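You operate a simulated robot arm through the tools that you are given. There is no shell and no other tool.

Carry out the task below with a simulated robot arm. There is one attempt and no reset: what you move stays moved.

TASK
Set out a snack: the bun on the spread napkin, and thinned juice.
Fine: Spread the yellow napkin flat, bun on its half by the fridge. Water from the purple jug into the measuring cup to 150 ML, then stir with the mixing spoon till no streaks show. Jug and spoon go back. Spill no more than 8 ml. Drop, topple, chip or break nothing, tools too; pinch, knock, crush or weigh down nobody. Set down upright: jug, mixing spoon.

Only the result counts: the job must be done as asked and must still hold three seconds after the hand-in. Knocking over, shifting, dropping, spilling or breaking anything else fails it. Flat cloth is picked up by pressing the open fingertips on it (5 to 10 N) and closing them slowly along it; thin cloth reads only 2 to 8 mm in the jaws.

THE ROBOT
A 6-joint arm with a two-finger parallel gripper, fixed in place. Base frame: the origin is at the foot of the arm, x ahead of it, y to its left, z up; the work surface is at about z = 0.914. Readings come in m, rad, newtons and seconds.
With the tool pointing down near the work surface it reaches from about 0.32 to 0.7 m from the base axis. Its first joint turns from -2.897 to 2.897 rad. Payload 4.1 kg.
The TCP is the grasp point between the finger pads, 0.023 m short of the fingertips. In the tool frame z runs along the fingers and y along their closing line. Largest opening 0.094 m; finger width 0.038, thickness 0.01; the body of the gripper, 0.054 by 0.096 m, starts 0.039 m behind the TCP.
Orientation is that of the tool frame in the base frame, as a unit quaternion [x, y, z, w]. With the fingers straight down and closing along the base's y, the tool's x points along the base's -x, its y along +y and its z along -z.

THE INTERFACE
- The arm moves only by the tool move_arm. Its argument "rows" is a list of rows, each a list of 6 numbers: the shift along the tool's x, y, z in units of 20 mm (1.0 is 20 mm), then the turn, a rotation vector about the tool's x, y, z in units of 8 degrees (1.0 is 8 degrees). In form: [[tx, ty, tz, rx, ry, rz], ...]. A call has 1 to 20 rows; each row shifts and turns the commanded pose from where the row before left it, along the tool's axes as they then stand. "jaw" is the closure in counts, from 0 (fully open) to 255 (shut), set as the call begins (left out, the last holds). A call with a number of a shift or a turn outside -1 to 1 is refused whole. A row lasts 0.2 s, in which the tool goes at most 0.05 m and 0.15 rad; a call with a longer step from one row to the next is refused whole, and so is a gripper value outside its range. A pose out of reach is approached as far as the arm can. The call stops where the force on the tool passes 40 N (or 10 N more than at its start, if that is more) or the arm is blocked; 0.2 s more then pass. The fingers move at their own pace (about 0.045 m/s each) and stop on an object; they squeeze with about 44 N. The grip force told is the motor's: it shows also when the fingers shut on nothing. Time passes only in rows, and 0.2 s behind the last, so rows that do not move let the fingers close. It gives the time, the measured TCP pose, the force on the tool (base axes), the opening and the grip force at its end, in the units of the frame above (readings bear some noise), with the torque about the TCP (base axes, N m) and any sound that the robot's microphone picked up, and new pictures: "pictures" is both (left out), scene, wrist or none.
- Cameras (640 x 400 px; columns grow to the right, rows downward): "scene" is fixed at [0.4058, -0.5026, 1.6857]; the picture's right is [1.00, 0.02, 0.00], its down [0.01, -0.52, -0.85] and it looks along [-0.02, 0.85, -0.52] (base axes); focal length 317 px, centre (320, 200). "wrist" rides on the gripper at [0.086, 0.016, -0.074] in the tool frame; the picture's right is [-0.18, 0.98, 0.00], its down [-0.58, -0.11, -0.81] and it looks along [-0.79, -0.15, 0.59] (tool axes); focal length 243 px, centre (320, 200). There is no depth. A picture from a camera that has moved, and an enlarged one, comes with that camera's place and axes in the base frame and with its lens. The place of the scene camera against the robot may be out by one fixed shift of up to 0.012 m in any direction.
- move_column(by): slides the trunk up (or, below 0, down) by that many m; the arm rides with it, the base frame stays. It gives what a move gives, with no picture.
- close_up(camera, box): a new picture of the part [left, top, right, bottom] of that camera's present view, enlarged. No time passes.
- sign_off(): hands the job in; it is judged then, once.

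Places have to be worked out from the pictures, the camera data and where the tool is seen. Open the gripper and draw the arm clear of the work before you hand the job in, unless the task says otherwise.

The tools are called after "Request:" by a JSON object that holds its "name" and its "arguments". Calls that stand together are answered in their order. move_arm: Moves the arm, as the interface text tells. Its arguments: {"type":"object","properties":{"rows":{"type":"array"},"jaw":{"type":"number"},"pictures":{"type":"string","enum":["both","scene","wrist","none"]}},"required":["rows"]} The other tools are called the same way: move_column (by) slides the trunk up or down; close_up (camera, box) takes an enlarged picture of a part of a camera's view; sign_off () hands the job in.

At the start:

```text
t: 0.0
ee_pos: [0.1581, 0.3282, 1.3072]
ee_rot: [0.0, 1.0, 0.001, -0.001]
wrist_force: [0.2, 0.0, 0.2]
moment: [0.03, -0.01, -0.01]
opening: 0.094
grip_force: 0.0
trunk travel left (down, up): [-0.525, 0.065]
```

scene: 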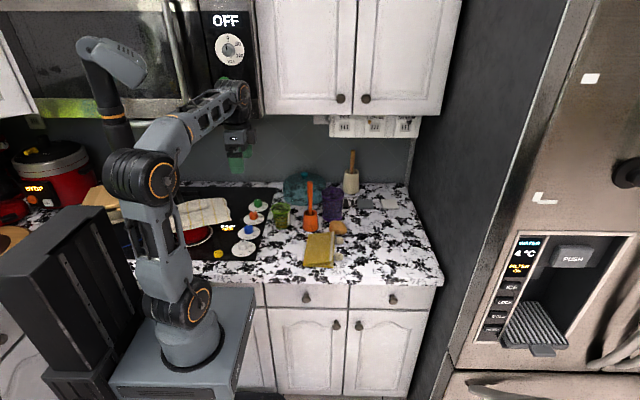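
wrist: 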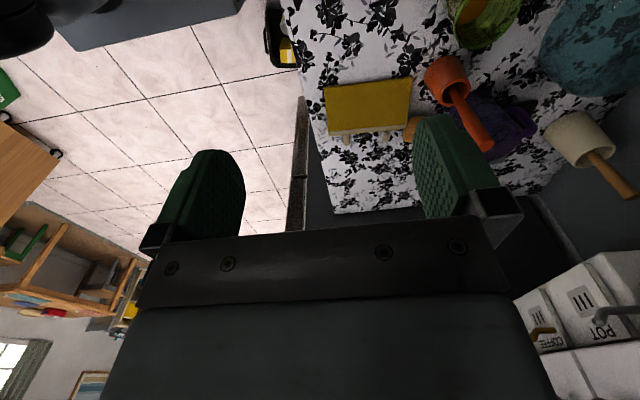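

The scene shows the counter with a yellow folded napkin, green cup, orange holder with spoon, purple jug and a bun. I take close-ups to work out the details before moving.

Request:
{"name": "close_up", "arguments": {"camera": "scene", "box": [240, 140, 440, 290]}}

Request:
{"name": "close_up", "arguments": {"camera": "wrist", "box": [290, 0, 640, 220]}}

Request:
{"name": "close_up", "arguments": {"camera": "scene", "box": [265, 165, 365, 228]}}

```text
2.67 times, centred on (340, 215) of scene
camera zoom: at [0.4058, -0.5026, 1.6857], right [1.0, 0.02, 0.0], down [0.01, -0.52, -0.85], along [-0.02, 0.85, -0.52], focal length 845 px, centre (267, 160)
```

zoom: 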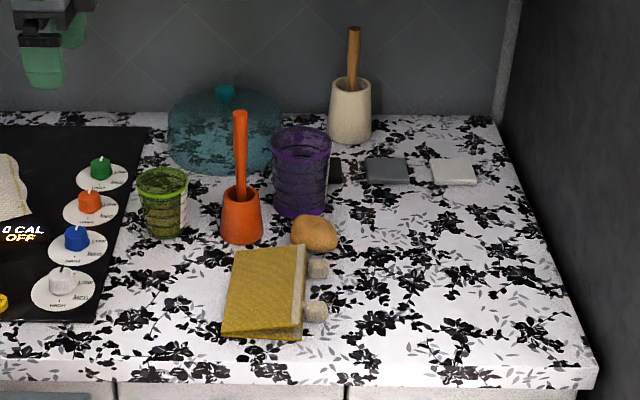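

```text
1.82 times, centred on (465, 110) of wrist
camera zoom: at [0.0713, 0.3449, 1.3802], right [0.18, 0.98, 0.0], down [0.58, -0.11, 0.81], along [0.79, -0.15, -0.59], focal length 441 px, centre (56, 364)
```

zoom: 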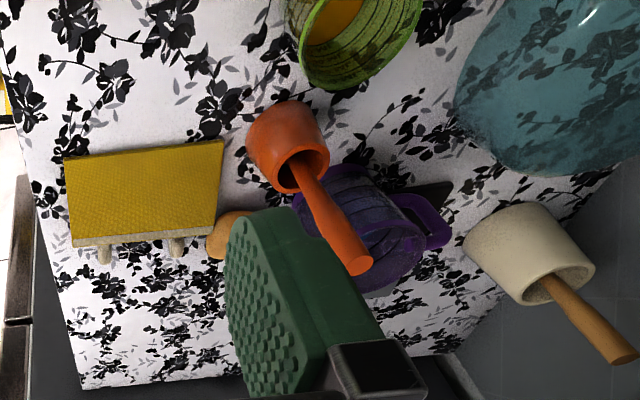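

```text
6.35 times, centred on (315, 196) of scene
camera zoom: at [0.4058, -0.5026, 1.6857], right [1.0, 0.02, 0.0], down [0.01, -0.52, -0.85], along [-0.02, 0.85, -0.52], focal length 2013 px, centre (352, 222)
```

zoom: 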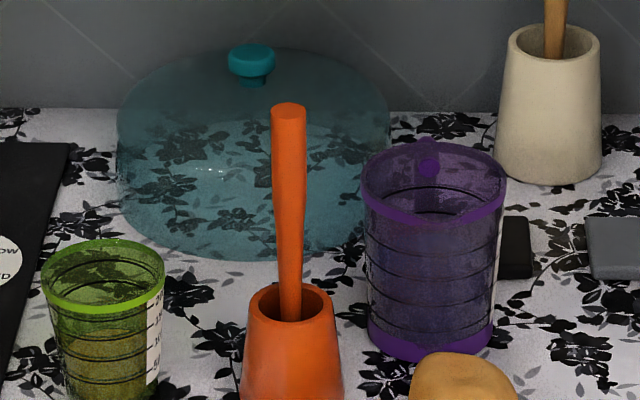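

I enlarge further around the napkin, bun and spoons to recognise the details (the pale knobs beside the napkin, the holders).

Request:
{"name": "close_up", "arguments": {"camera": "scene", "box": [300, 215, 370, 270]}}

Request:
{"name": "close_up", "arguments": {"camera": "scene", "box": [265, 195, 345, 240]}}

Request:
{"name": "close_up", "arguments": {"camera": "scene", "box": [335, 140, 425, 220]}}

Request:
{"name": "close_up", "arguments": {"camera": "wrist", "box": [310, 60, 440, 150]}}

Request:
{"name": "close_up", "arguments": {"camera": "wrist", "box": [420, 0, 560, 160]}}

Request:
{"name": "close_up", "arguments": {"camera": "scene", "box": [0, 130, 280, 290]}}

```text
7.27 times, centred on (335, 242) of scene
camera zoom: at [0.4058, -0.5026, 1.6857], right [1.0, 0.02, 0.0], down [0.01, -0.52, -0.85], along [-0.02, 0.85, -0.52], focal length 2305 px, centre (211, -109)
```

zoom: 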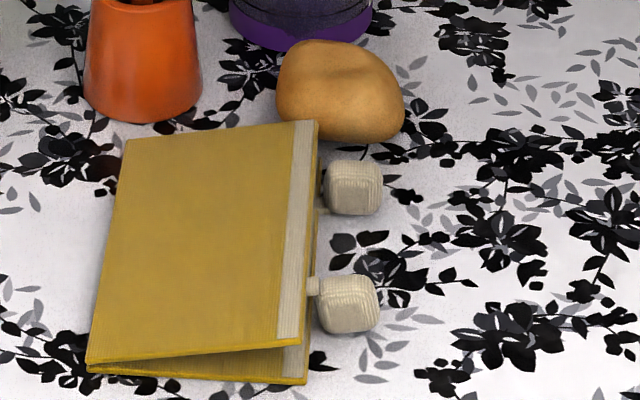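

```text
8.00 times, centred on (305, 218) of scene
camera zoom: at [0.4058, -0.5026, 1.6857], right [1.0, 0.02, 0.0], down [0.01, -0.52, -0.85], along [-0.02, 0.85, -0.52], focal length 2536 px, centre (440, 60)
```

zoom: 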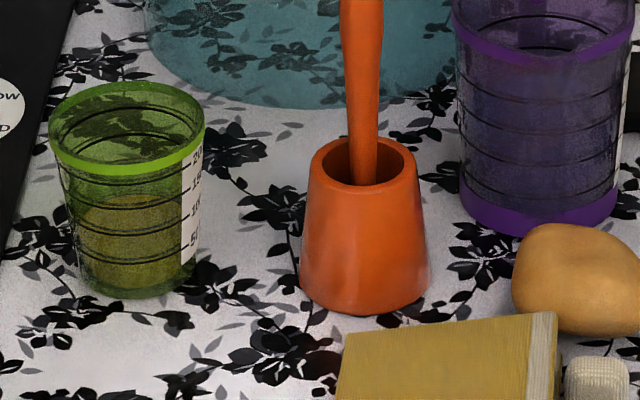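

```text
5.00 times, centred on (380, 180) of scene
camera zoom: at [0.4058, -0.5026, 1.6857], right [1.0, 0.02, 0.0], down [0.01, -0.52, -0.85], along [-0.02, 0.85, -0.52], focal length 1585 px, centre (20, 300)
```

zoom: 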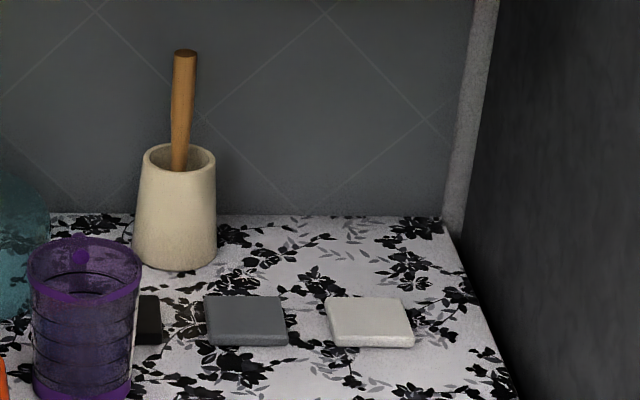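

```text
4.44 times, centred on (375, 105) of wrist
camera zoom: at [0.0713, 0.3449, 1.3802], right [0.18, 0.98, 0.0], down [0.58, -0.11, 0.81], along [0.79, -0.15, -0.59], focal length 1078 px, centre (76, 622)
```

zoom: 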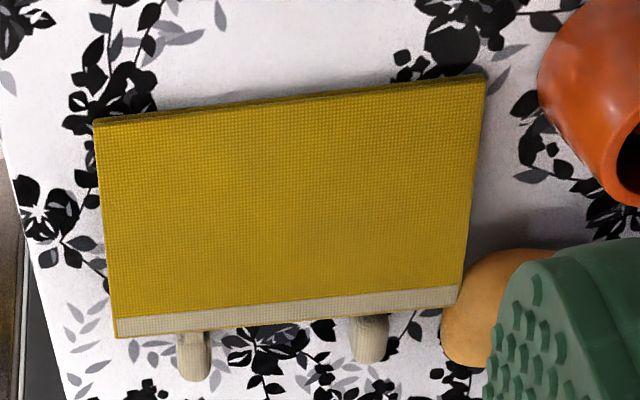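

```text
2.50 times, centred on (490, 80) of wrist
camera zoom: at [0.0713, 0.3449, 1.3802], right [0.18, 0.98, 0.0], down [0.58, -0.11, 0.81], along [0.79, -0.15, -0.59], focal length 606 px, centre (-105, 500)
```

zoom: 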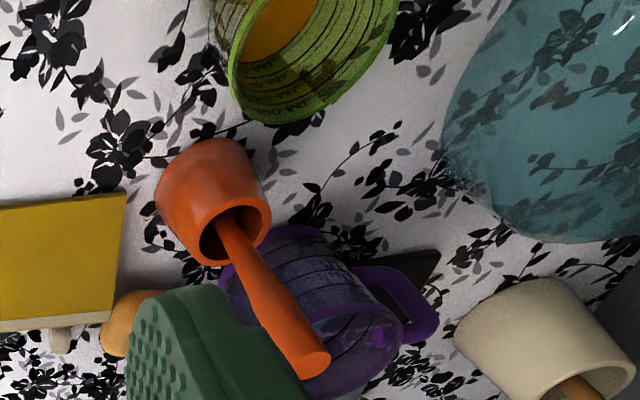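

```text
2.29 times, centred on (140, 210) of scene
camera zoom: at [0.4058, -0.5026, 1.6857], right [1.0, 0.02, 0.0], down [0.01, -0.52, -0.85], along [-0.02, 0.85, -0.52], focal length 724 px, centre (731, 177)
```

zoom: 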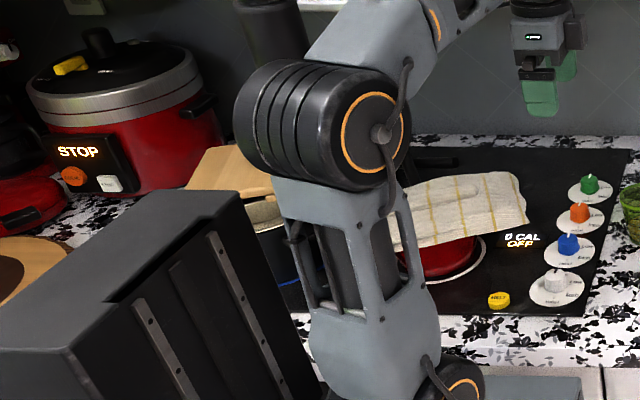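

The napkin is folded once (fold on the stove side, free edge with two toggles on the fridge side), with the cup, orange holder, jug and bun behind it. I turn the tool about the vertical so the wrist camera looks at the items from above.

Request:
{"name": "move_arm", "arguments": {"rows": [[0, 0, 0, 0, 0, -0.9], [0, 0, 0, 0, 0, -0.9], [0, 0, 0, 0, 0, -0.9], [0, 0, 0, 0, 0, -0.9], [0, 0, 0, 0, 0, -0.9], [0, 0, 0, 0, 0, -0.9], [0, 0, 0, 0, 0, -0.9], [0, 0, 0, 0, 0, -0.9]], "jaw": 0}}

```text
t: 1.8
ee_pos: [0.1577, 0.3287, 1.307]
ee_rot: [-0.483, 0.876, 0.0, 0.0]
wrist_force: [0.7, -0.3, 1.2]
moment: [-0.01, 0.02, -0.01]
opening: 0.0938
grip_force: 0.0
trunk travel left (down, up): [-0.525, 0.065]
camera wrist: at [0.0983, 0.2642, 1.3802], right [-0.73, 0.68, 0.0], down [0.4, 0.43, 0.81], along [0.55, 0.59, -0.59], focal length 243 px, centre (320, 200)
```

scene: 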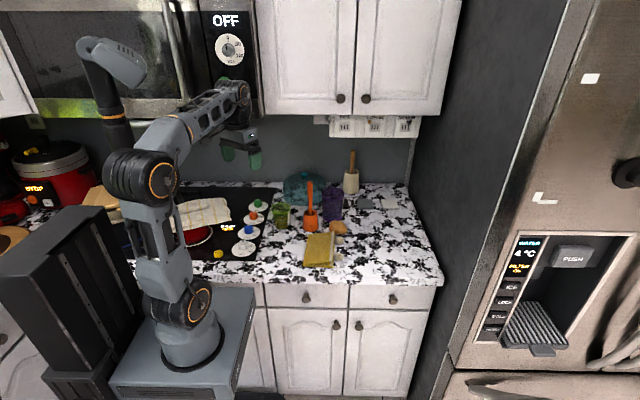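
wrist: 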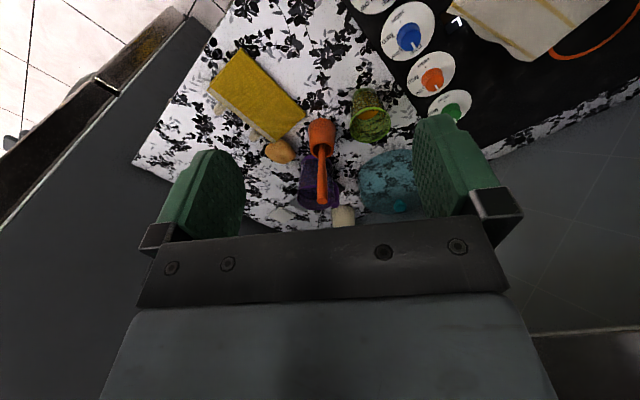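

The camera now looks toward the items but is far off. I move the tool outward above the holders at the same height to look down into them.

Request:
{"name": "move_arm", "arguments": {"rows": [[-0.94, -0.14, 0, 0, 0, 0], [-0.94, -0.14, 0, 0, 0, 0], [-0.94, -0.14, 0, 0, 0, 0], [-0.94, -0.14, 0, 0, 0, 0], [-0.94, -0.14, 0, 0, 0, 0], [-0.94, -0.14, 0, 0, 0, 0], [-0.94, -0.14, 0, 0, 0, 0], [-0.94, -0.14, 0, 0, 0, 0], [-0.94, -0.14, 0, 0, 0, 0], [-0.94, -0.14, 0, 0, 0, 0], [-0.94, -0.14, 0, 0, 0, 0], [-0.94, -0.14, 0, 0, 0, 0]]}}

```text
t: 4.4
ee_pos: [0.2987, 0.4819, 1.2873]
ee_rot: [-0.482, 0.876, 0.0, 0.0]
wrist_force: [0.8, -0.2, -0.1]
moment: [0.0, 0.0, 0.01]
opening: 0.0938
grip_force: 0.1
out of reach, approached as far as the arm can: row 11, 12
trunk travel left (down, up): [-0.525, 0.065]
camera wrist: at [0.2384, 0.4185, 1.3609], right [-0.73, 0.68, 0.0], down [0.4, 0.43, 0.81], along [0.55, 0.59, -0.59], focal length 243 px, centre (320, 200)
```

scene: 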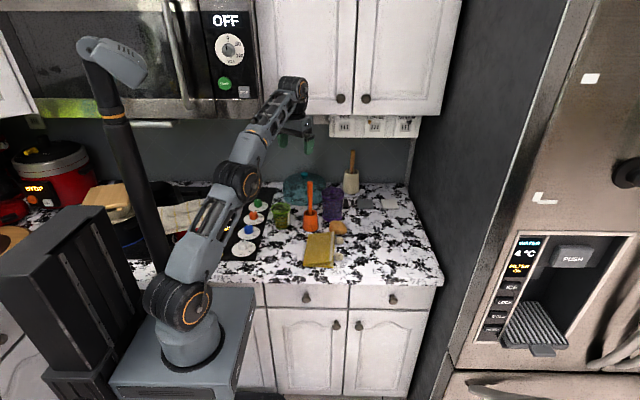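
wrist: 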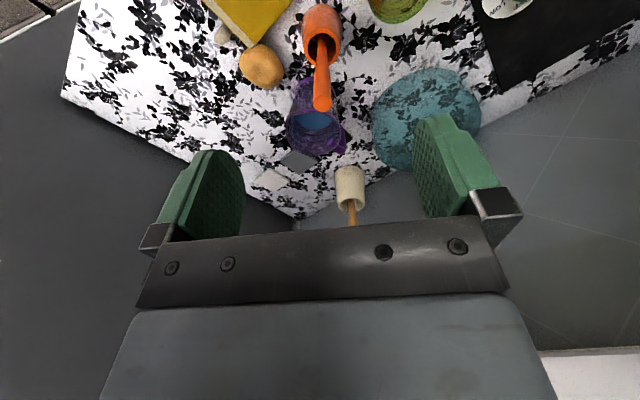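

The arm is at its reach limit at this height. I enlarge the wrist view to look into the jug, cup and holders.

Request:
{"name": "close_up", "arguments": {"camera": "wrist", "box": [200, 0, 440, 160]}}

Request:
{"name": "close_up", "arguments": {"camera": "wrist", "box": [270, 60, 370, 165]}}

Request:
{"name": "close_up", "arguments": {"camera": "wrist", "box": [310, 150, 390, 240]}}

Request:
{"name": "close_up", "arguments": {"camera": "scene", "box": [270, 200, 300, 235]}}

```text
2.50 times, centred on (320, 80) of wrist
camera zoom: at [0.2384, 0.4185, 1.3609], right [-0.73, 0.68, 0.0], down [0.4, 0.43, 0.81], along [0.55, 0.59, -0.59], focal length 606 px, centre (320, 500)
```

zoom: 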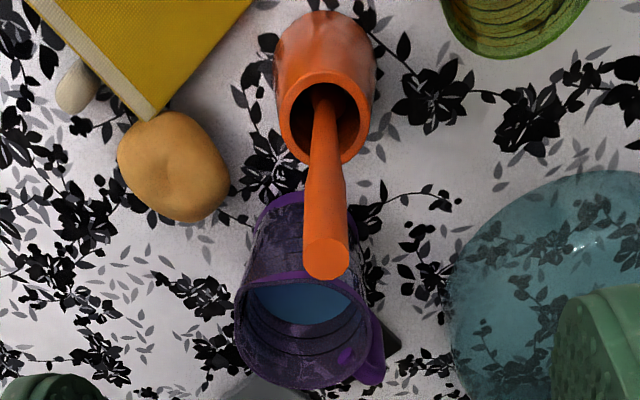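

```text
3.81 times, centred on (320, 112) of wrist
camera zoom: at [0.2384, 0.4185, 1.3609], right [-0.73, 0.68, 0.0], down [0.4, 0.43, 0.81], along [0.55, 0.59, -0.59], focal length 924 px, centre (320, 533)
```

zoom: 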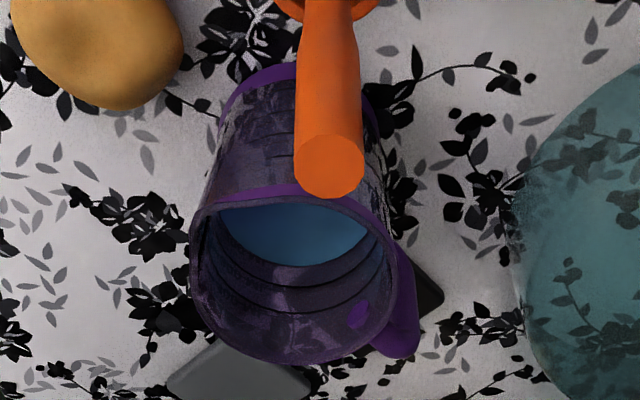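

```text
4.44 times, centred on (350, 195) of wrist
camera zoom: at [0.2384, 0.4185, 1.3609], right [-0.73, 0.68, 0.0], down [0.4, 0.43, 0.81], along [0.55, 0.59, -0.59], focal length 1078 px, centre (187, 222)
```

zoom: 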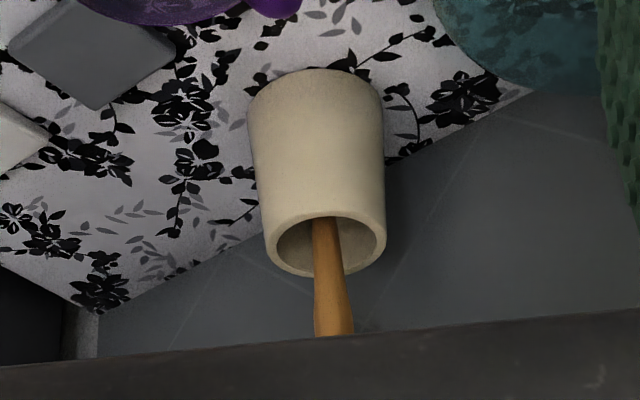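

```text
11.43 times, centred on (285, 218) of scene
camera zoom: at [0.4058, -0.5026, 1.6857], right [1.0, 0.02, 0.0], down [0.01, -0.52, -0.85], along [-0.02, 0.85, -0.52], focal length 3623 px, centre (720, 0)
```

zoom: 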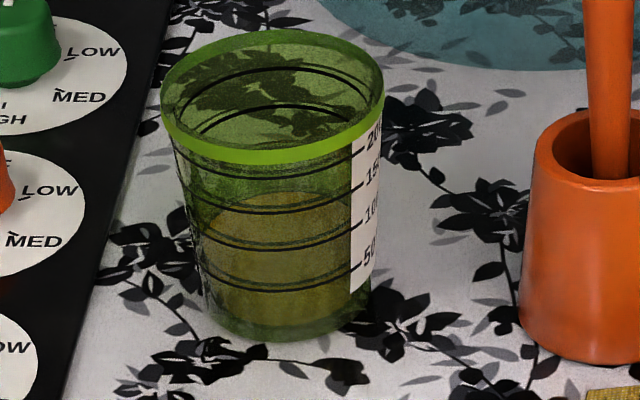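

The cup has rings at 50/100/150/200 with juice near 50 ml, the jug is about half full of water with its handle pointing away from the robot, and the orange spoon is the reachable one. I move lower over the napkin's near side to inspect its toggles and layers.

Request:
{"name": "move_arm", "arguments": {"rows": [[0.185, -0.83, 0.835, 0, 0, 0], [0.185, -0.83, 0.835, 0, 0, 0], [0.185, -0.83, 0.835, 0, 0, 0], [0.185, -0.83, 0.835, 0, 0, 0], [0.185, -0.83, 0.835, 0, 0, 0], [0.185, -0.83, 0.835, 0, 0, 0], [0.185, -0.83, 0.835, 0, 0, 0], [0.185, -0.83, 0.835, 0, 0, 0], [0.185, -0.83, 0.835, 0, 0, 0], [0.185, -0.83, 0.835, 0, 0, 0], [0, 0, 0, 0, 0, -0.9], [0, 0, 0, 0, 0, -0.9], [0, 0, 0, 0, 0, -0.9], [0, 0, 0, 0, 0, -0.9], [0, 0, 0, 0, 0, -0.45]]}}

```text
t: 7.6
ee_pos: [0.418, 0.3618, 1.1211]
ee_rot: [0.708, -0.706, 0.0, 0.0]
wrist_force: [0.1, -0.5, 0.3]
moment: [-0.03, 0.01, 0.0]
opening: 0.0941
grip_force: 0.0
trunk travel left (down, up): [-0.525, 0.065]
camera wrist: at [0.4024, 0.2764, 1.1952], right [-0.98, 0.18, 0.0], down [0.11, 0.58, 0.81], along [0.15, 0.79, -0.59], focal length 243 px, centre (320, 200)
```

scene: 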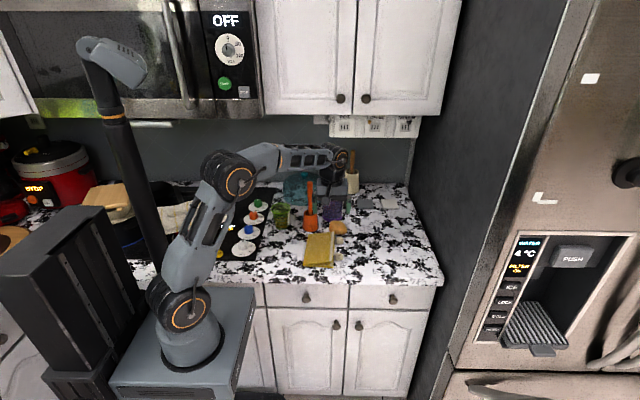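
wrist: 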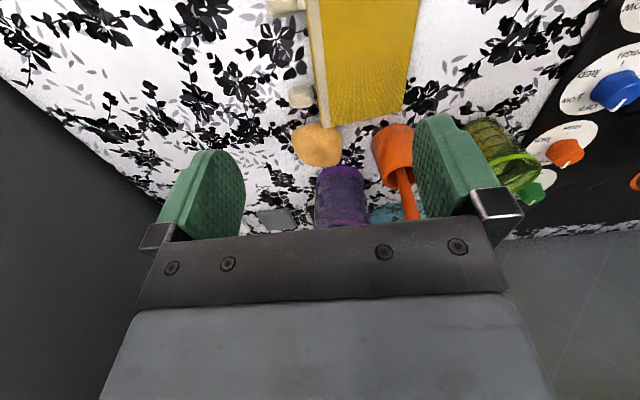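

Now the napkin's free edge and toggles are in the top of the wrist view; I enlarge them.

Request:
{"name": "close_up", "arguments": {"camera": "wrist", "box": [240, 0, 440, 140]}}

Request:
{"name": "close_up", "arguments": {"camera": "wrist", "box": [270, 60, 340, 130]}}

Request:
{"name": "close_up", "arguments": {"camera": "wrist", "box": [280, 120, 440, 240]}}

```text
2.86 times, centred on (340, 70) of wrist
camera zoom: at [0.4024, 0.2764, 1.1952], right [-0.98, 0.18, 0.0], down [0.11, 0.58, 0.81], along [0.15, 0.79, -0.59], focal length 693 px, centre (263, 571)
```

zoom: 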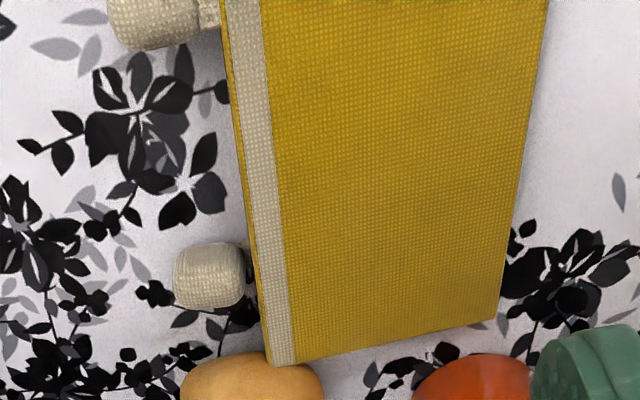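

```text
5.71 times, centred on (305, 95) of wrist
camera zoom: at [0.4024, 0.2764, 1.1952], right [-0.98, 0.18, 0.0], down [0.11, 0.58, 0.81], along [0.15, 0.79, -0.59], focal length 1386 px, centre (406, 800)
```

zoom: 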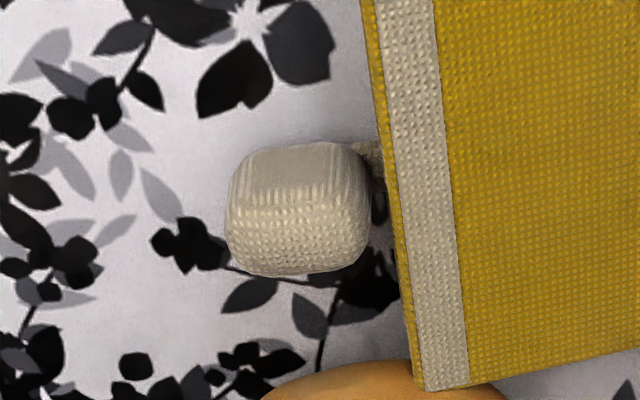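

```text
3.33 times, centred on (360, 180) of wrist
camera zoom: at [0.4024, 0.2764, 1.1952], right [-0.98, 0.18, 0.0], down [0.11, 0.58, 0.81], along [0.15, 0.79, -0.59], focal length 809 px, centre (187, 267)
```

zoom: 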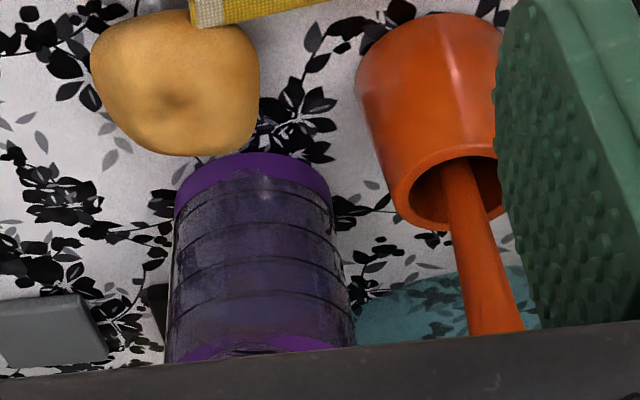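

The knobs hang on small tabs at the napkin's free edge. I go lower on the fridge side and turn the camera to see from the side which layer they belong to.

Request:
{"name": "move_arm", "arguments": {"rows": [[-0.233, -0.6, 1, 0, 0, 0], [-0.233, -0.6, 1, 0, 0, 0], [-0.233, -0.6, 1, 0, 0, 0], [-0.233, -0.6, 1, 0, 0, 0], [-0.233, -0.6, 1, 0, 0, 0], [-0.233, -0.6, 1, 0, 0, 0], [0, 0, 0, 0, 0, -0.94], [0, 0, 0, 0, 0, -0.94], [0, 0, 0, 0, 0, -0.94], [0, 0, 0, 0, 0, -0.94], [0, 0, 0, 0, 0, -0.94], [0, 0, 0, 0, 0, -0.94]]}}

```text
t: 10.2
ee_pos: [0.489, 0.3893, 1.0017]
ee_rot: [0.925, -0.38, 0.001, 0.0]
wrist_force: [0.8, 0.0, 0.5]
moment: [-0.01, -0.01, 0.01]
opening: 0.0941
grip_force: 0.0
trunk travel left (down, up): [-0.525, 0.065]
camera wrist: at [0.5402, 0.3185, 1.076], right [-0.82, -0.57, 0.0], down [-0.34, 0.49, 0.81], along [-0.46, 0.66, -0.59], focal length 243 px, centre (320, 200)
```

scene: 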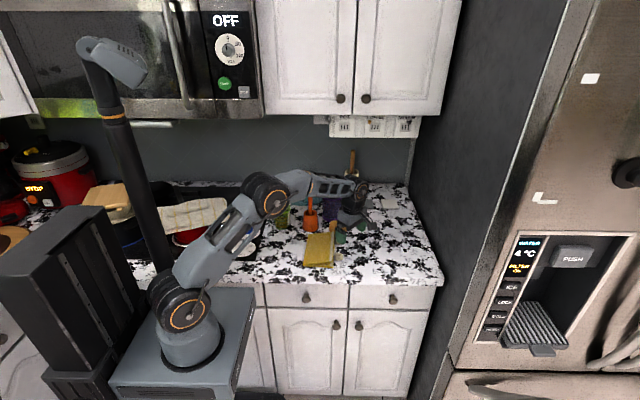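
wrist: 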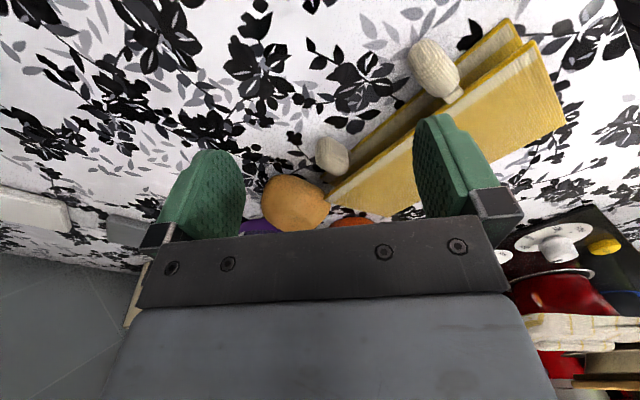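

Request:
{"name": "close_up", "arguments": {"camera": "wrist", "box": [300, 0, 580, 220]}}

Request:
{"name": "close_up", "arguments": {"camera": "wrist", "box": [390, 20, 490, 110]}}

Request:
{"name": "close_up", "arguments": {"camera": "wrist", "box": [290, 110, 420, 220]}}

```text
1.82 times, centred on (440, 110) of wrist
camera zoom: at [0.5402, 0.3185, 1.076], right [-0.82, -0.57, 0.0], down [-0.34, 0.49, 0.81], along [-0.46, 0.66, -0.59], focal length 441 px, centre (102, 364)
```

zoom: 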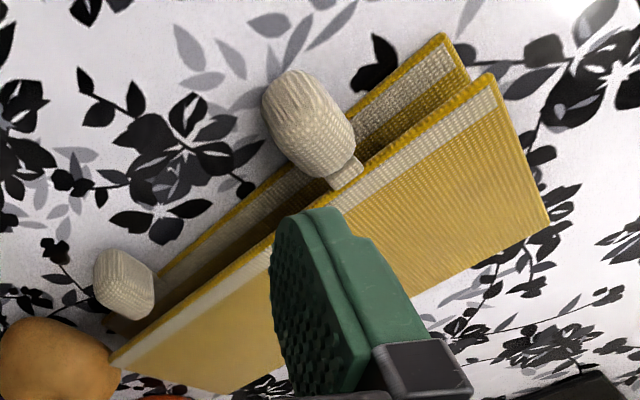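

```text
4.44 times, centred on (440, 65) of wrist
camera zoom: at [0.5402, 0.3185, 1.076], right [-0.82, -0.57, 0.0], down [-0.34, 0.49, 0.81], along [-0.46, 0.66, -0.59], focal length 1078 px, centre (-213, 800)
```

zoom: 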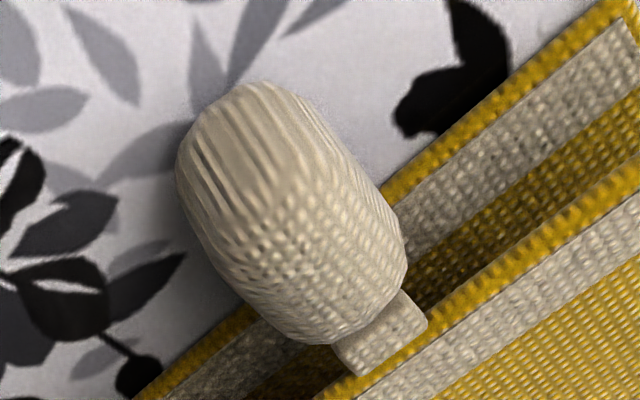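

```text
3.64 times, centred on (355, 165) of wrist
camera zoom: at [0.5402, 0.3185, 1.076], right [-0.82, -0.57, 0.0], down [-0.34, 0.49, 0.81], along [-0.46, 0.66, -0.59], focal length 882 px, centre (193, 327)
```

zoom: 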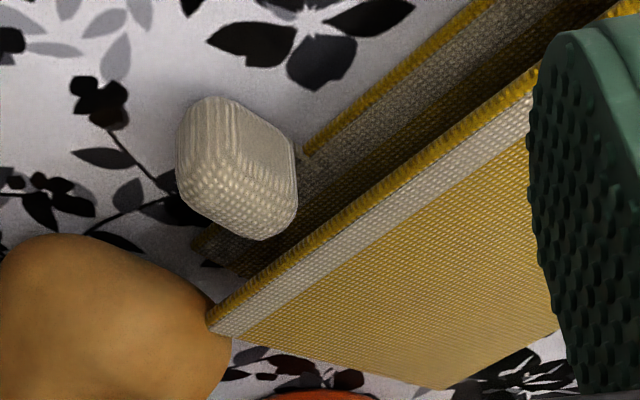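

The near knob hangs on the top layer's tab and the far knob on the bottom layer's, so the near knob (≈[0.451, 0.335, 0.937]) is the handle for opening the top layer. I turn the tool back to closing along y while rising a little.

Request:
{"name": "move_arm", "arguments": {"rows": [[0, 0, -0.3, 0, 0, 0.94], [0, 0, -0.3, 0, 0, 0.94], [0, 0, -0.3, 0, 0, 0.94], [0, 0, -0.3, 0, 0, 0.94], [0, 0, -0.3, 0, 0, 0.94], [0, 0, -0.3, 0, 0, 0.94], [0, 0, -0.3, 0, 0, 0.94], [0, 0, -0.3, 0, 0, 0.94], [0, 0, -0.3, 0, 0, 0.94], [0, 0, -0.3, 0, 0, 0.94], [0, 0, 0, 0, 0, 0.94], [0, 0, 0, 0, 0, 0.94], [0, 0, 0, 0, 0, 0.94], [0, 0, 0, 0, 0, 0.94], [0, 0, 0, 0, 0, 0.94], [0, 0, 0, 0, 0, 0.94], [0, 0, 0, 0, 0, 0.94], [0, 0, 0, 0, 0, 0.94]]}}

```text
t: 14.0
ee_pos: [0.4896, 0.391, 1.0626]
ee_rot: [0.003, 1.0, 0.0, 0.0]
wrist_force: [-0.4, -0.9, 0.5]
moment: [-0.04, -0.02, -0.02]
opening: 0.0942
grip_force: 0.1
trunk travel left (down, up): [-0.525, 0.065]
camera wrist: at [0.4044, 0.4081, 1.1352], right [0.19, 0.98, 0.0], down [0.58, -0.11, 0.81], along [0.79, -0.15, -0.59], focal length 243 px, centre (320, 200)
```

scene: 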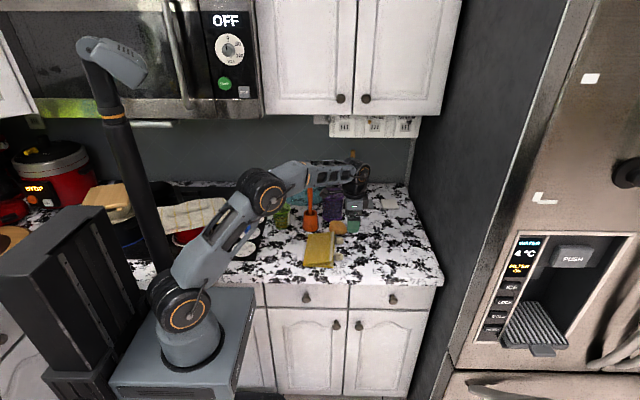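
wrist: 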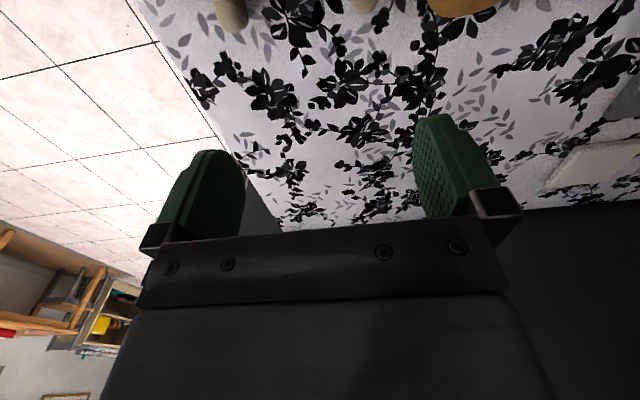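

The tool now closes along y with the camera on the napkin side. I move over the near knob and lean the gripper back toward the fridge by about 40° so it can later roll the layer past upright.

Request:
{"name": "move_arm", "arguments": {"rows": [[0.33, -0.93, 0, 0, 0, 0], [0.33, -0.93, 0, 0, 0, 0], [0.33, -0.93, 0, 0, 0, 0], [0, 0, 0, 0, 0.83, 0], [0, 0, 0, 0, 0.83, 0], [0, 0, 0, 0, 0.83, 0], [0, 0, 0, 0, 0.83, 0], [0, 0, 0, 0, 0.83, 0], [0, 0, 0, 0, 0.83, 0]]}}

```text
t: 16.0
ee_pos: [0.4714, 0.3343, 1.0609]
ee_rot: [0.003, 0.94, 0.001, -0.341]
wrist_force: [0.3, 0.2, 0.4]
moment: [-0.02, -0.01, 0.01]
opening: 0.094
grip_force: 0.0
trunk travel left (down, up): [-0.525, 0.065]
camera wrist: at [0.4525, 0.3516, 1.1734], right [0.14, 0.98, -0.12], down [0.96, -0.11, 0.24], along [0.23, -0.15, -0.96], focal length 243 px, centre (320, 200)
```

scene: 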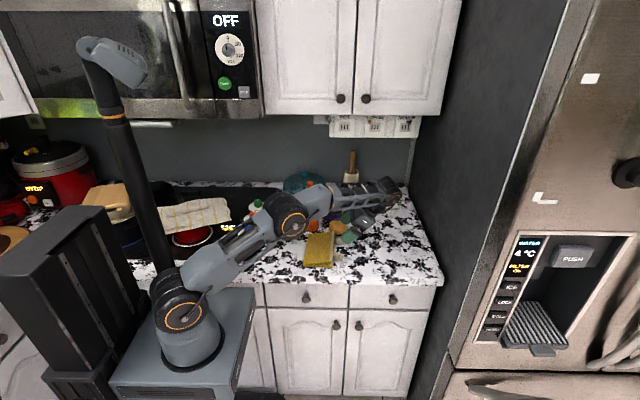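
wrist: 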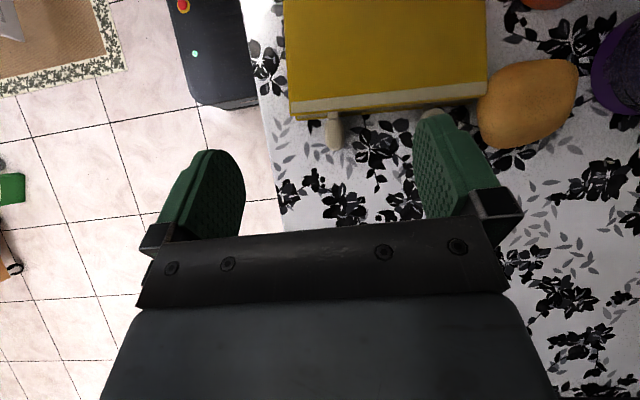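

I enlarge the wrist view to measure the near knob and napkin edge precisely before descending.

Request:
{"name": "close_up", "arguments": {"camera": "wrist", "box": [270, 70, 500, 200]}}

Request:
{"name": "close_up", "arguments": {"camera": "scene", "box": [295, 200, 405, 275]}}

```text
2.78 times, centred on (385, 135) of wrist
camera zoom: at [0.4525, 0.3516, 1.1734], right [0.14, 0.98, -0.12], down [0.96, -0.11, 0.24], along [0.23, -0.15, -0.96], focal length 675 px, centre (139, 381)
```

zoom: 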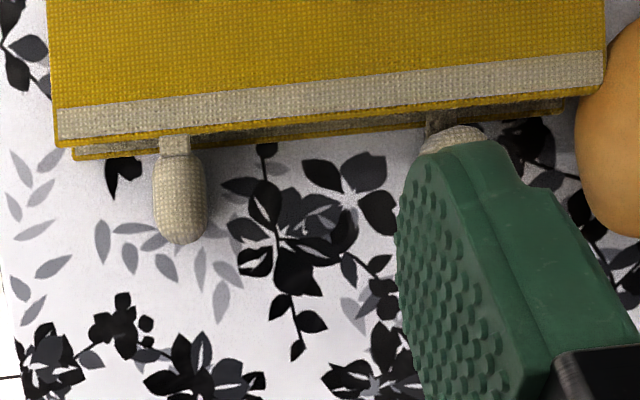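

```text
5.33 times, centred on (350, 238) of scene
camera zoom: at [0.4058, -0.5026, 1.6857], right [1.0, 0.02, 0.0], down [0.01, -0.52, -0.85], along [-0.02, 0.85, -0.52], focal length 1691 px, centre (160, 0)
```

zoom: 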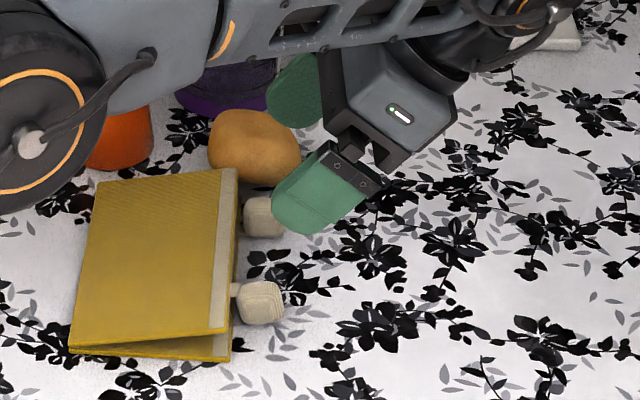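

Near knob measures about 30×18 mm centred at [0.447, 0.338, 0.937]; the top-layer edge lies at x≈0.427. I descend with open jaws straddling it, tips just above the counter.

Request:
{"name": "move_arm", "arguments": {"rows": [[-0.527, 0.03, 0.788, 0, 0, 0], [-0.527, 0.03, 0.788, 0, 0, 0], [-0.527, 0.03, 0.788, 0, 0, 0], [-0.527, 0.03, 0.788, 0, 0, 0], [-0.527, 0.03, 0.788, 0, 0, 0], [-0.5, 0.03, 0.76, 0, 0, 0]]}}

```text
t: 17.4
ee_pos: [0.4578, 0.3371, 0.9496]
ee_rot: [0.002, 0.94, 0.001, -0.341]
wrist_force: [1.0, -0.1, 1.7]
moment: [0.04, 0.01, -0.04]
opening: 0.0943
grip_force: 0.0
trunk travel left (down, up): [-0.525, 0.065]
camera wrist: at [0.4393, 0.3548, 1.0607], right [0.14, 0.98, -0.12], down [0.96, -0.11, 0.25], along [0.23, -0.15, -0.96], focal length 243 px, centre (320, 200)
```

scene: 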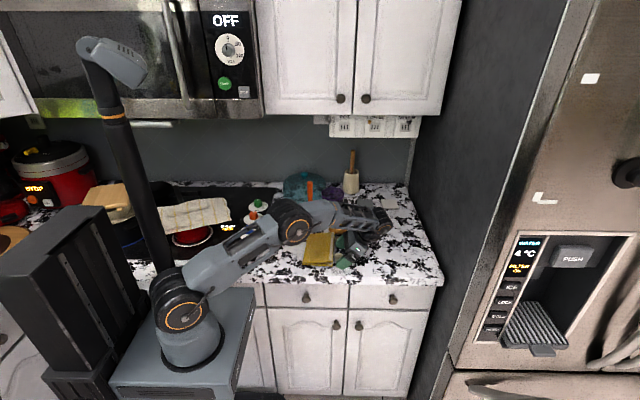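
wrist: 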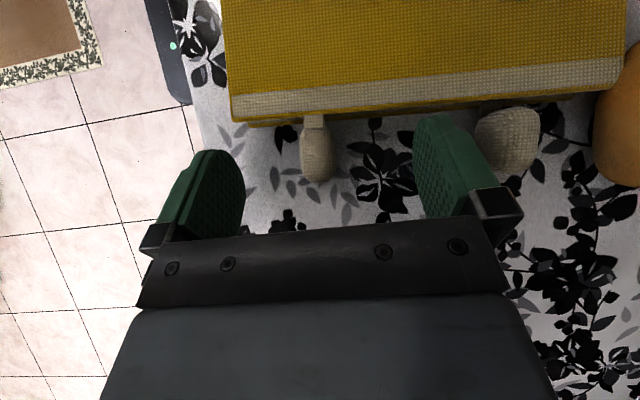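

The knob is centred between the fingers. I close the jaws partway to about 22 mm to check alignment.

Request:
{"name": "move_arm", "arguments": {"rows": [[0, 0, 0, 0, 0, 0], [0, 0, 0, 0, 0, 0], [0, 0, 0, 0, 0, 0], [0, 0, 0, 0, 0, 0], [0, 0, 0, 0, 0, 0]], "jaw": 195, "pictures": "wrist"}}

Request:
{"name": "close_up", "arguments": {"camera": "wrist", "box": [240, 60, 440, 200]}}

```text
t: 18.6
ee_pos: [0.4568, 0.3377, 0.9487]
ee_rot: [0.002, 0.94, 0.0, -0.341]
wrist_force: [-1.0, 0.5, -0.4]
moment: [0.0, 0.0, 0.02]
opening: 0.0221
grip_force: 0.0
trunk travel left (down, up): [-0.525, 0.065]
camera wrist: at [0.4393, 0.3549, 1.0609], right [0.14, 0.98, -0.12], down [0.96, -0.11, 0.25], along [0.23, -0.15, -0.96], focal length 243 px, centre (320, 200)
```

wrist: 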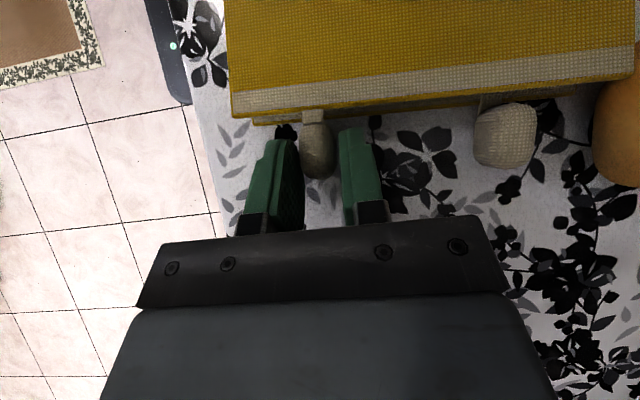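

```text
2.86 times, centred on (340, 130) of wrist
camera zoom: at [0.4393, 0.3549, 1.0609], right [0.14, 0.98, -0.12], down [0.96, -0.11, 0.25], along [0.23, -0.15, -0.96], focal length 693 px, centre (263, 400)
```

zoom: 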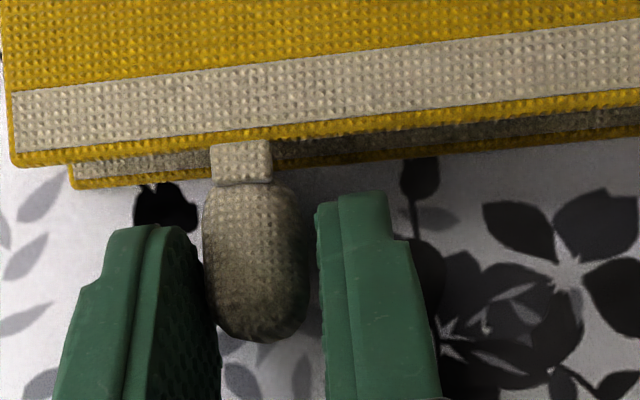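

The knob sits a bit toward the near finger; I shift 1.5 mm and close further, watching the grip force.

Request:
{"name": "move_arm", "arguments": {"rows": [[0, -0.08, 0, 0, 0, 0], [0, 0, 0, 0, 0, 0], [0, 0, 0, 0, 0, 0]], "jaw": 212, "pictures": "wrist"}}

```text
t: 19.4
ee_pos: [0.4576, 0.3354, 0.9491]
ee_rot: [0.002, 0.94, 0.001, -0.341]
wrist_force: [-0.7, 0.1, 0.6]
moment: [-0.04, -0.04, 0.03]
opening: 0.0167
grip_force: 44.3
trunk travel left (down, up): [-0.525, 0.065]
camera wrist: at [0.4392, 0.3531, 1.0608], right [0.14, 0.98, -0.12], down [0.96, -0.11, 0.25], along [0.23, -0.15, -0.96], focal length 243 px, centre (320, 200)
```

wrist: 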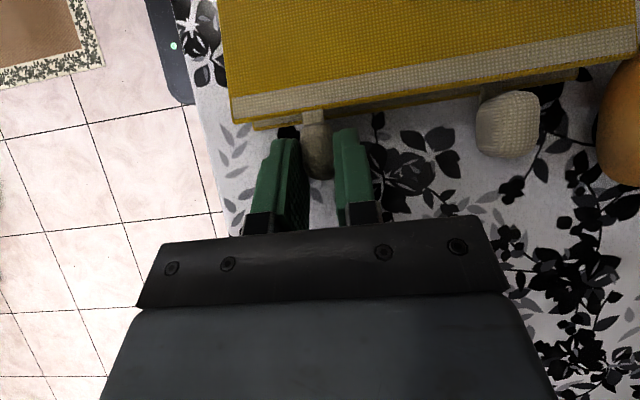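

The knob is gripped (16.7 mm, 44 N). The fold line runs from about [0.320, 0.306] to [0.331, 0.473], so I lift the layer along an arc about that line, turning the tool with it, first about 32°.

Request:
{"name": "move_arm", "arguments": {"rows": [[0.647, 0.014, -0.431, 0.04, -0.798, 0.033], [0.647, 0.014, -0.431, 0.04, -0.798, 0.033], [0.647, 0.014, -0.431, 0.04, -0.798, 0.033], [0.647, 0.014, -0.431, 0.04, -0.798, 0.033], [0.647, 0.014, -0.431, 0.04, -0.798, 0.033]]}}

Request:
{"name": "close_up", "arguments": {"camera": "scene", "box": [260, 190, 400, 275]}}

```text
t: 20.6
ee_pos: [0.4213, 0.3387, 1.0173]
ee_rot: [0.007, 0.997, -0.016, -0.069]
wrist_force: [-1.0, -0.7, 8.2]
moment: [0.97, 0.97, 0.32]
opening: 0.0169
grip_force: 44.1
trunk travel left (down, up): [-0.525, 0.065]
camera wrist: at [0.3452, 0.3588, 1.1014], right [0.19, 0.98, -0.06], down [0.68, -0.09, 0.72], along [0.7, -0.18, -0.69], focal length 243 px, centre (320, 200)
```

scene: 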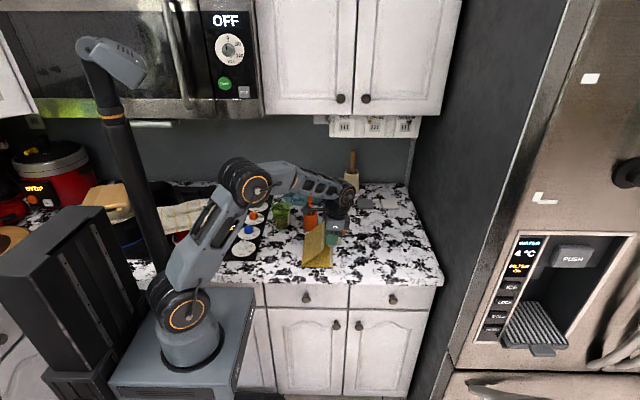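
wrist: 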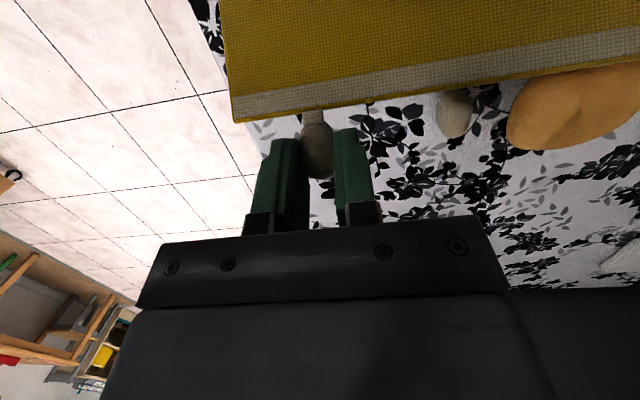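

```text
4.57 times, centred on (330, 232) of scene
camera zoom: at [0.4058, -0.5026, 1.6857], right [1.0, 0.02, 0.0], down [0.01, -0.52, -0.85], along [-0.02, 0.85, -0.52], focal length 1449 px, centre (274, 51)
```

zoom: 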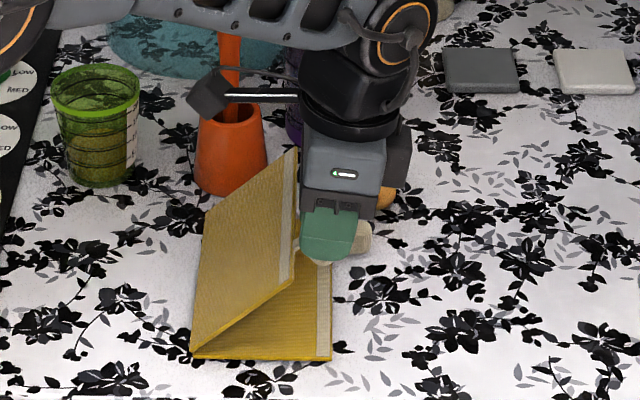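

The layer rises with the tool, but the force shows the fold's far end being pressed on the counter. I raise slightly and roll a little to relieve it.

Request:
{"name": "move_arm", "arguments": {"rows": [[0.014, 0, -0.1, -0.19, 0, -0.026], [0, 0, 0, 0, 0, 0]], "pictures": "none"}}

```text
t: 21.2
ee_pos: [0.4207, 0.3383, 1.0179]
ee_rot: [0.006, 0.998, -0.004, -0.069]
wrist_force: [0.0, 0.6, 0.0]
moment: [-0.02, -0.02, 0.0]
opening: 0.0169
grip_force: 41.2
trunk travel left (down, up): [-0.525, 0.065]
```

Forces are back to zero, so the grip aligned the layer with the tool. I continue the arc about the base y axis by another 32°.

Request:
{"name": "move_arm", "arguments": {"rows": [[0.65, 0.0, -0.435, 0.0, -0.8, 0.0], [0.65, 0.0, -0.435, 0.0, -0.8, 0.0], [0.65, 0.0, -0.435, 0.0, -0.8, 0.0], [0.65, 0.0, -0.435, 0.0, -0.8, 0.0], [0.65, 0.0, -0.435, 0.0, -0.8, 0.0]]}}

Request:
{"name": "close_up", "arguments": {"camera": "scene", "box": [260, 190, 400, 275]}}

```text
t: 22.4
ee_pos: [0.3525, 0.3394, 1.0556]
ee_rot: [0.006, 0.978, -0.004, 0.209]
wrist_force: [-0.7, 0.5, -0.2]
moment: [0.0, 0.0, 0.03]
opening: 0.0169
grip_force: 44.2
trunk travel left (down, up): [-0.525, 0.065]
camera wrist: at [0.2429, 0.359, 1.0867], right [0.18, 0.98, 0.07], down [0.2, -0.11, 0.97], along [0.96, -0.16, -0.21], focal length 243 px, centre (320, 200)
```

scene: 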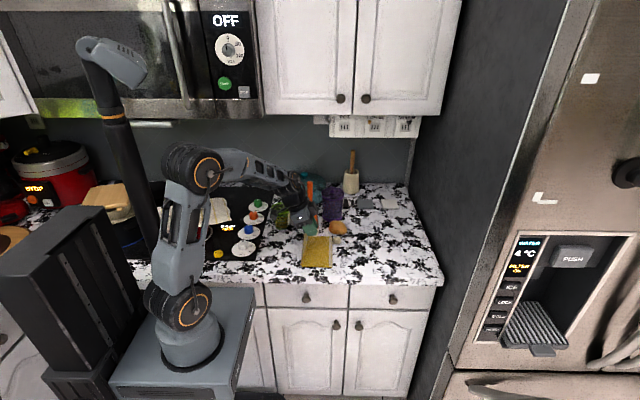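
wrist: 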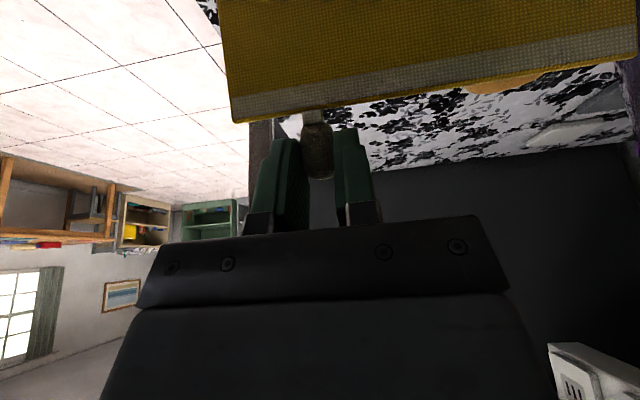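

```text
4.57 times, centred on (330, 232) of scene
camera zoom: at [0.4058, -0.5026, 1.6857], right [1.0, 0.02, 0.0], down [0.01, -0.52, -0.85], along [-0.02, 0.85, -0.52], focal length 1449 px, centre (274, 51)
```

zoom: 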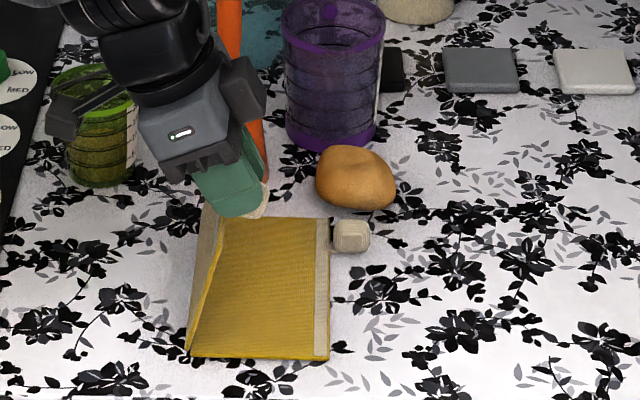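

The layer is nearly upright with no force. I continue the arc another 32° past vertical.

Request:
{"name": "move_arm", "arguments": {"rows": [[0.65, 0.0, -0.435, 0.0, -0.8, 0.0], [0.65, 0.0, -0.435, 0.0, -0.8, 0.0], [0.65, 0.0, -0.435, 0.0, -0.8, 0.0], [0.65, 0.0, -0.435, 0.0, -0.8, 0.0], [0.65, 0.0, -0.435, 0.0, -0.8, 0.0]]}}

Request:
{"name": "close_up", "arguments": {"camera": "scene", "box": [240, 180, 380, 275]}}

```text
t: 23.6
ee_pos: [0.2757, 0.3421, 1.0518]
ee_rot: [0.003, 0.882, -0.006, 0.471]
wrist_force: [-0.9, -0.3, -0.4]
moment: [0.02, 0.02, 0.01]
opening: 0.0167
grip_force: 43.8
trunk travel left (down, up): [-0.525, 0.065]
camera wrist: at [0.166, 0.3599, 1.0205], right [0.11, 0.98, 0.15], down [-0.35, -0.1, 0.93], along [0.93, -0.16, 0.33], focal length 243 px, centre (320, 200)
```

scene: 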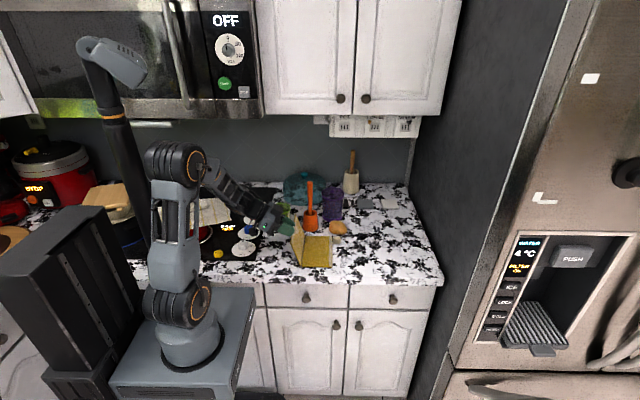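
wrist: 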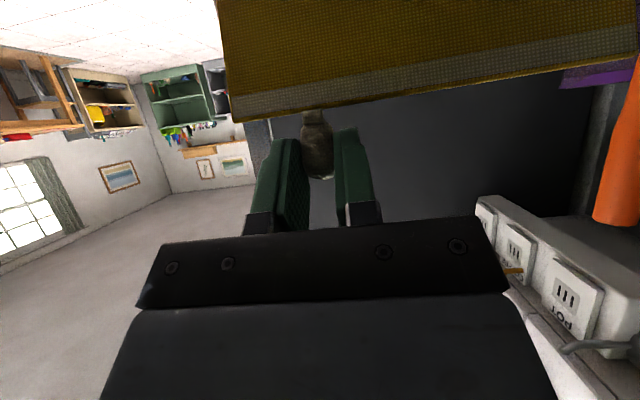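

```text
4.21 times, centred on (310, 228) of scene
camera zoom: at [0.4058, -0.5026, 1.6857], right [1.0, 0.02, 0.0], down [0.01, -0.52, -0.85], along [-0.02, 0.85, -0.52], focal length 1335 px, centre (362, 84)
```

zoom: 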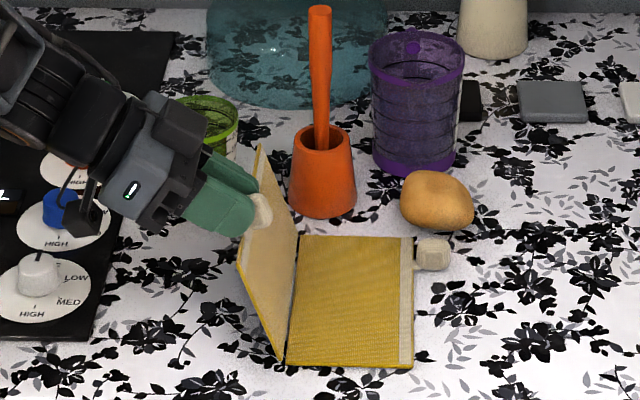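

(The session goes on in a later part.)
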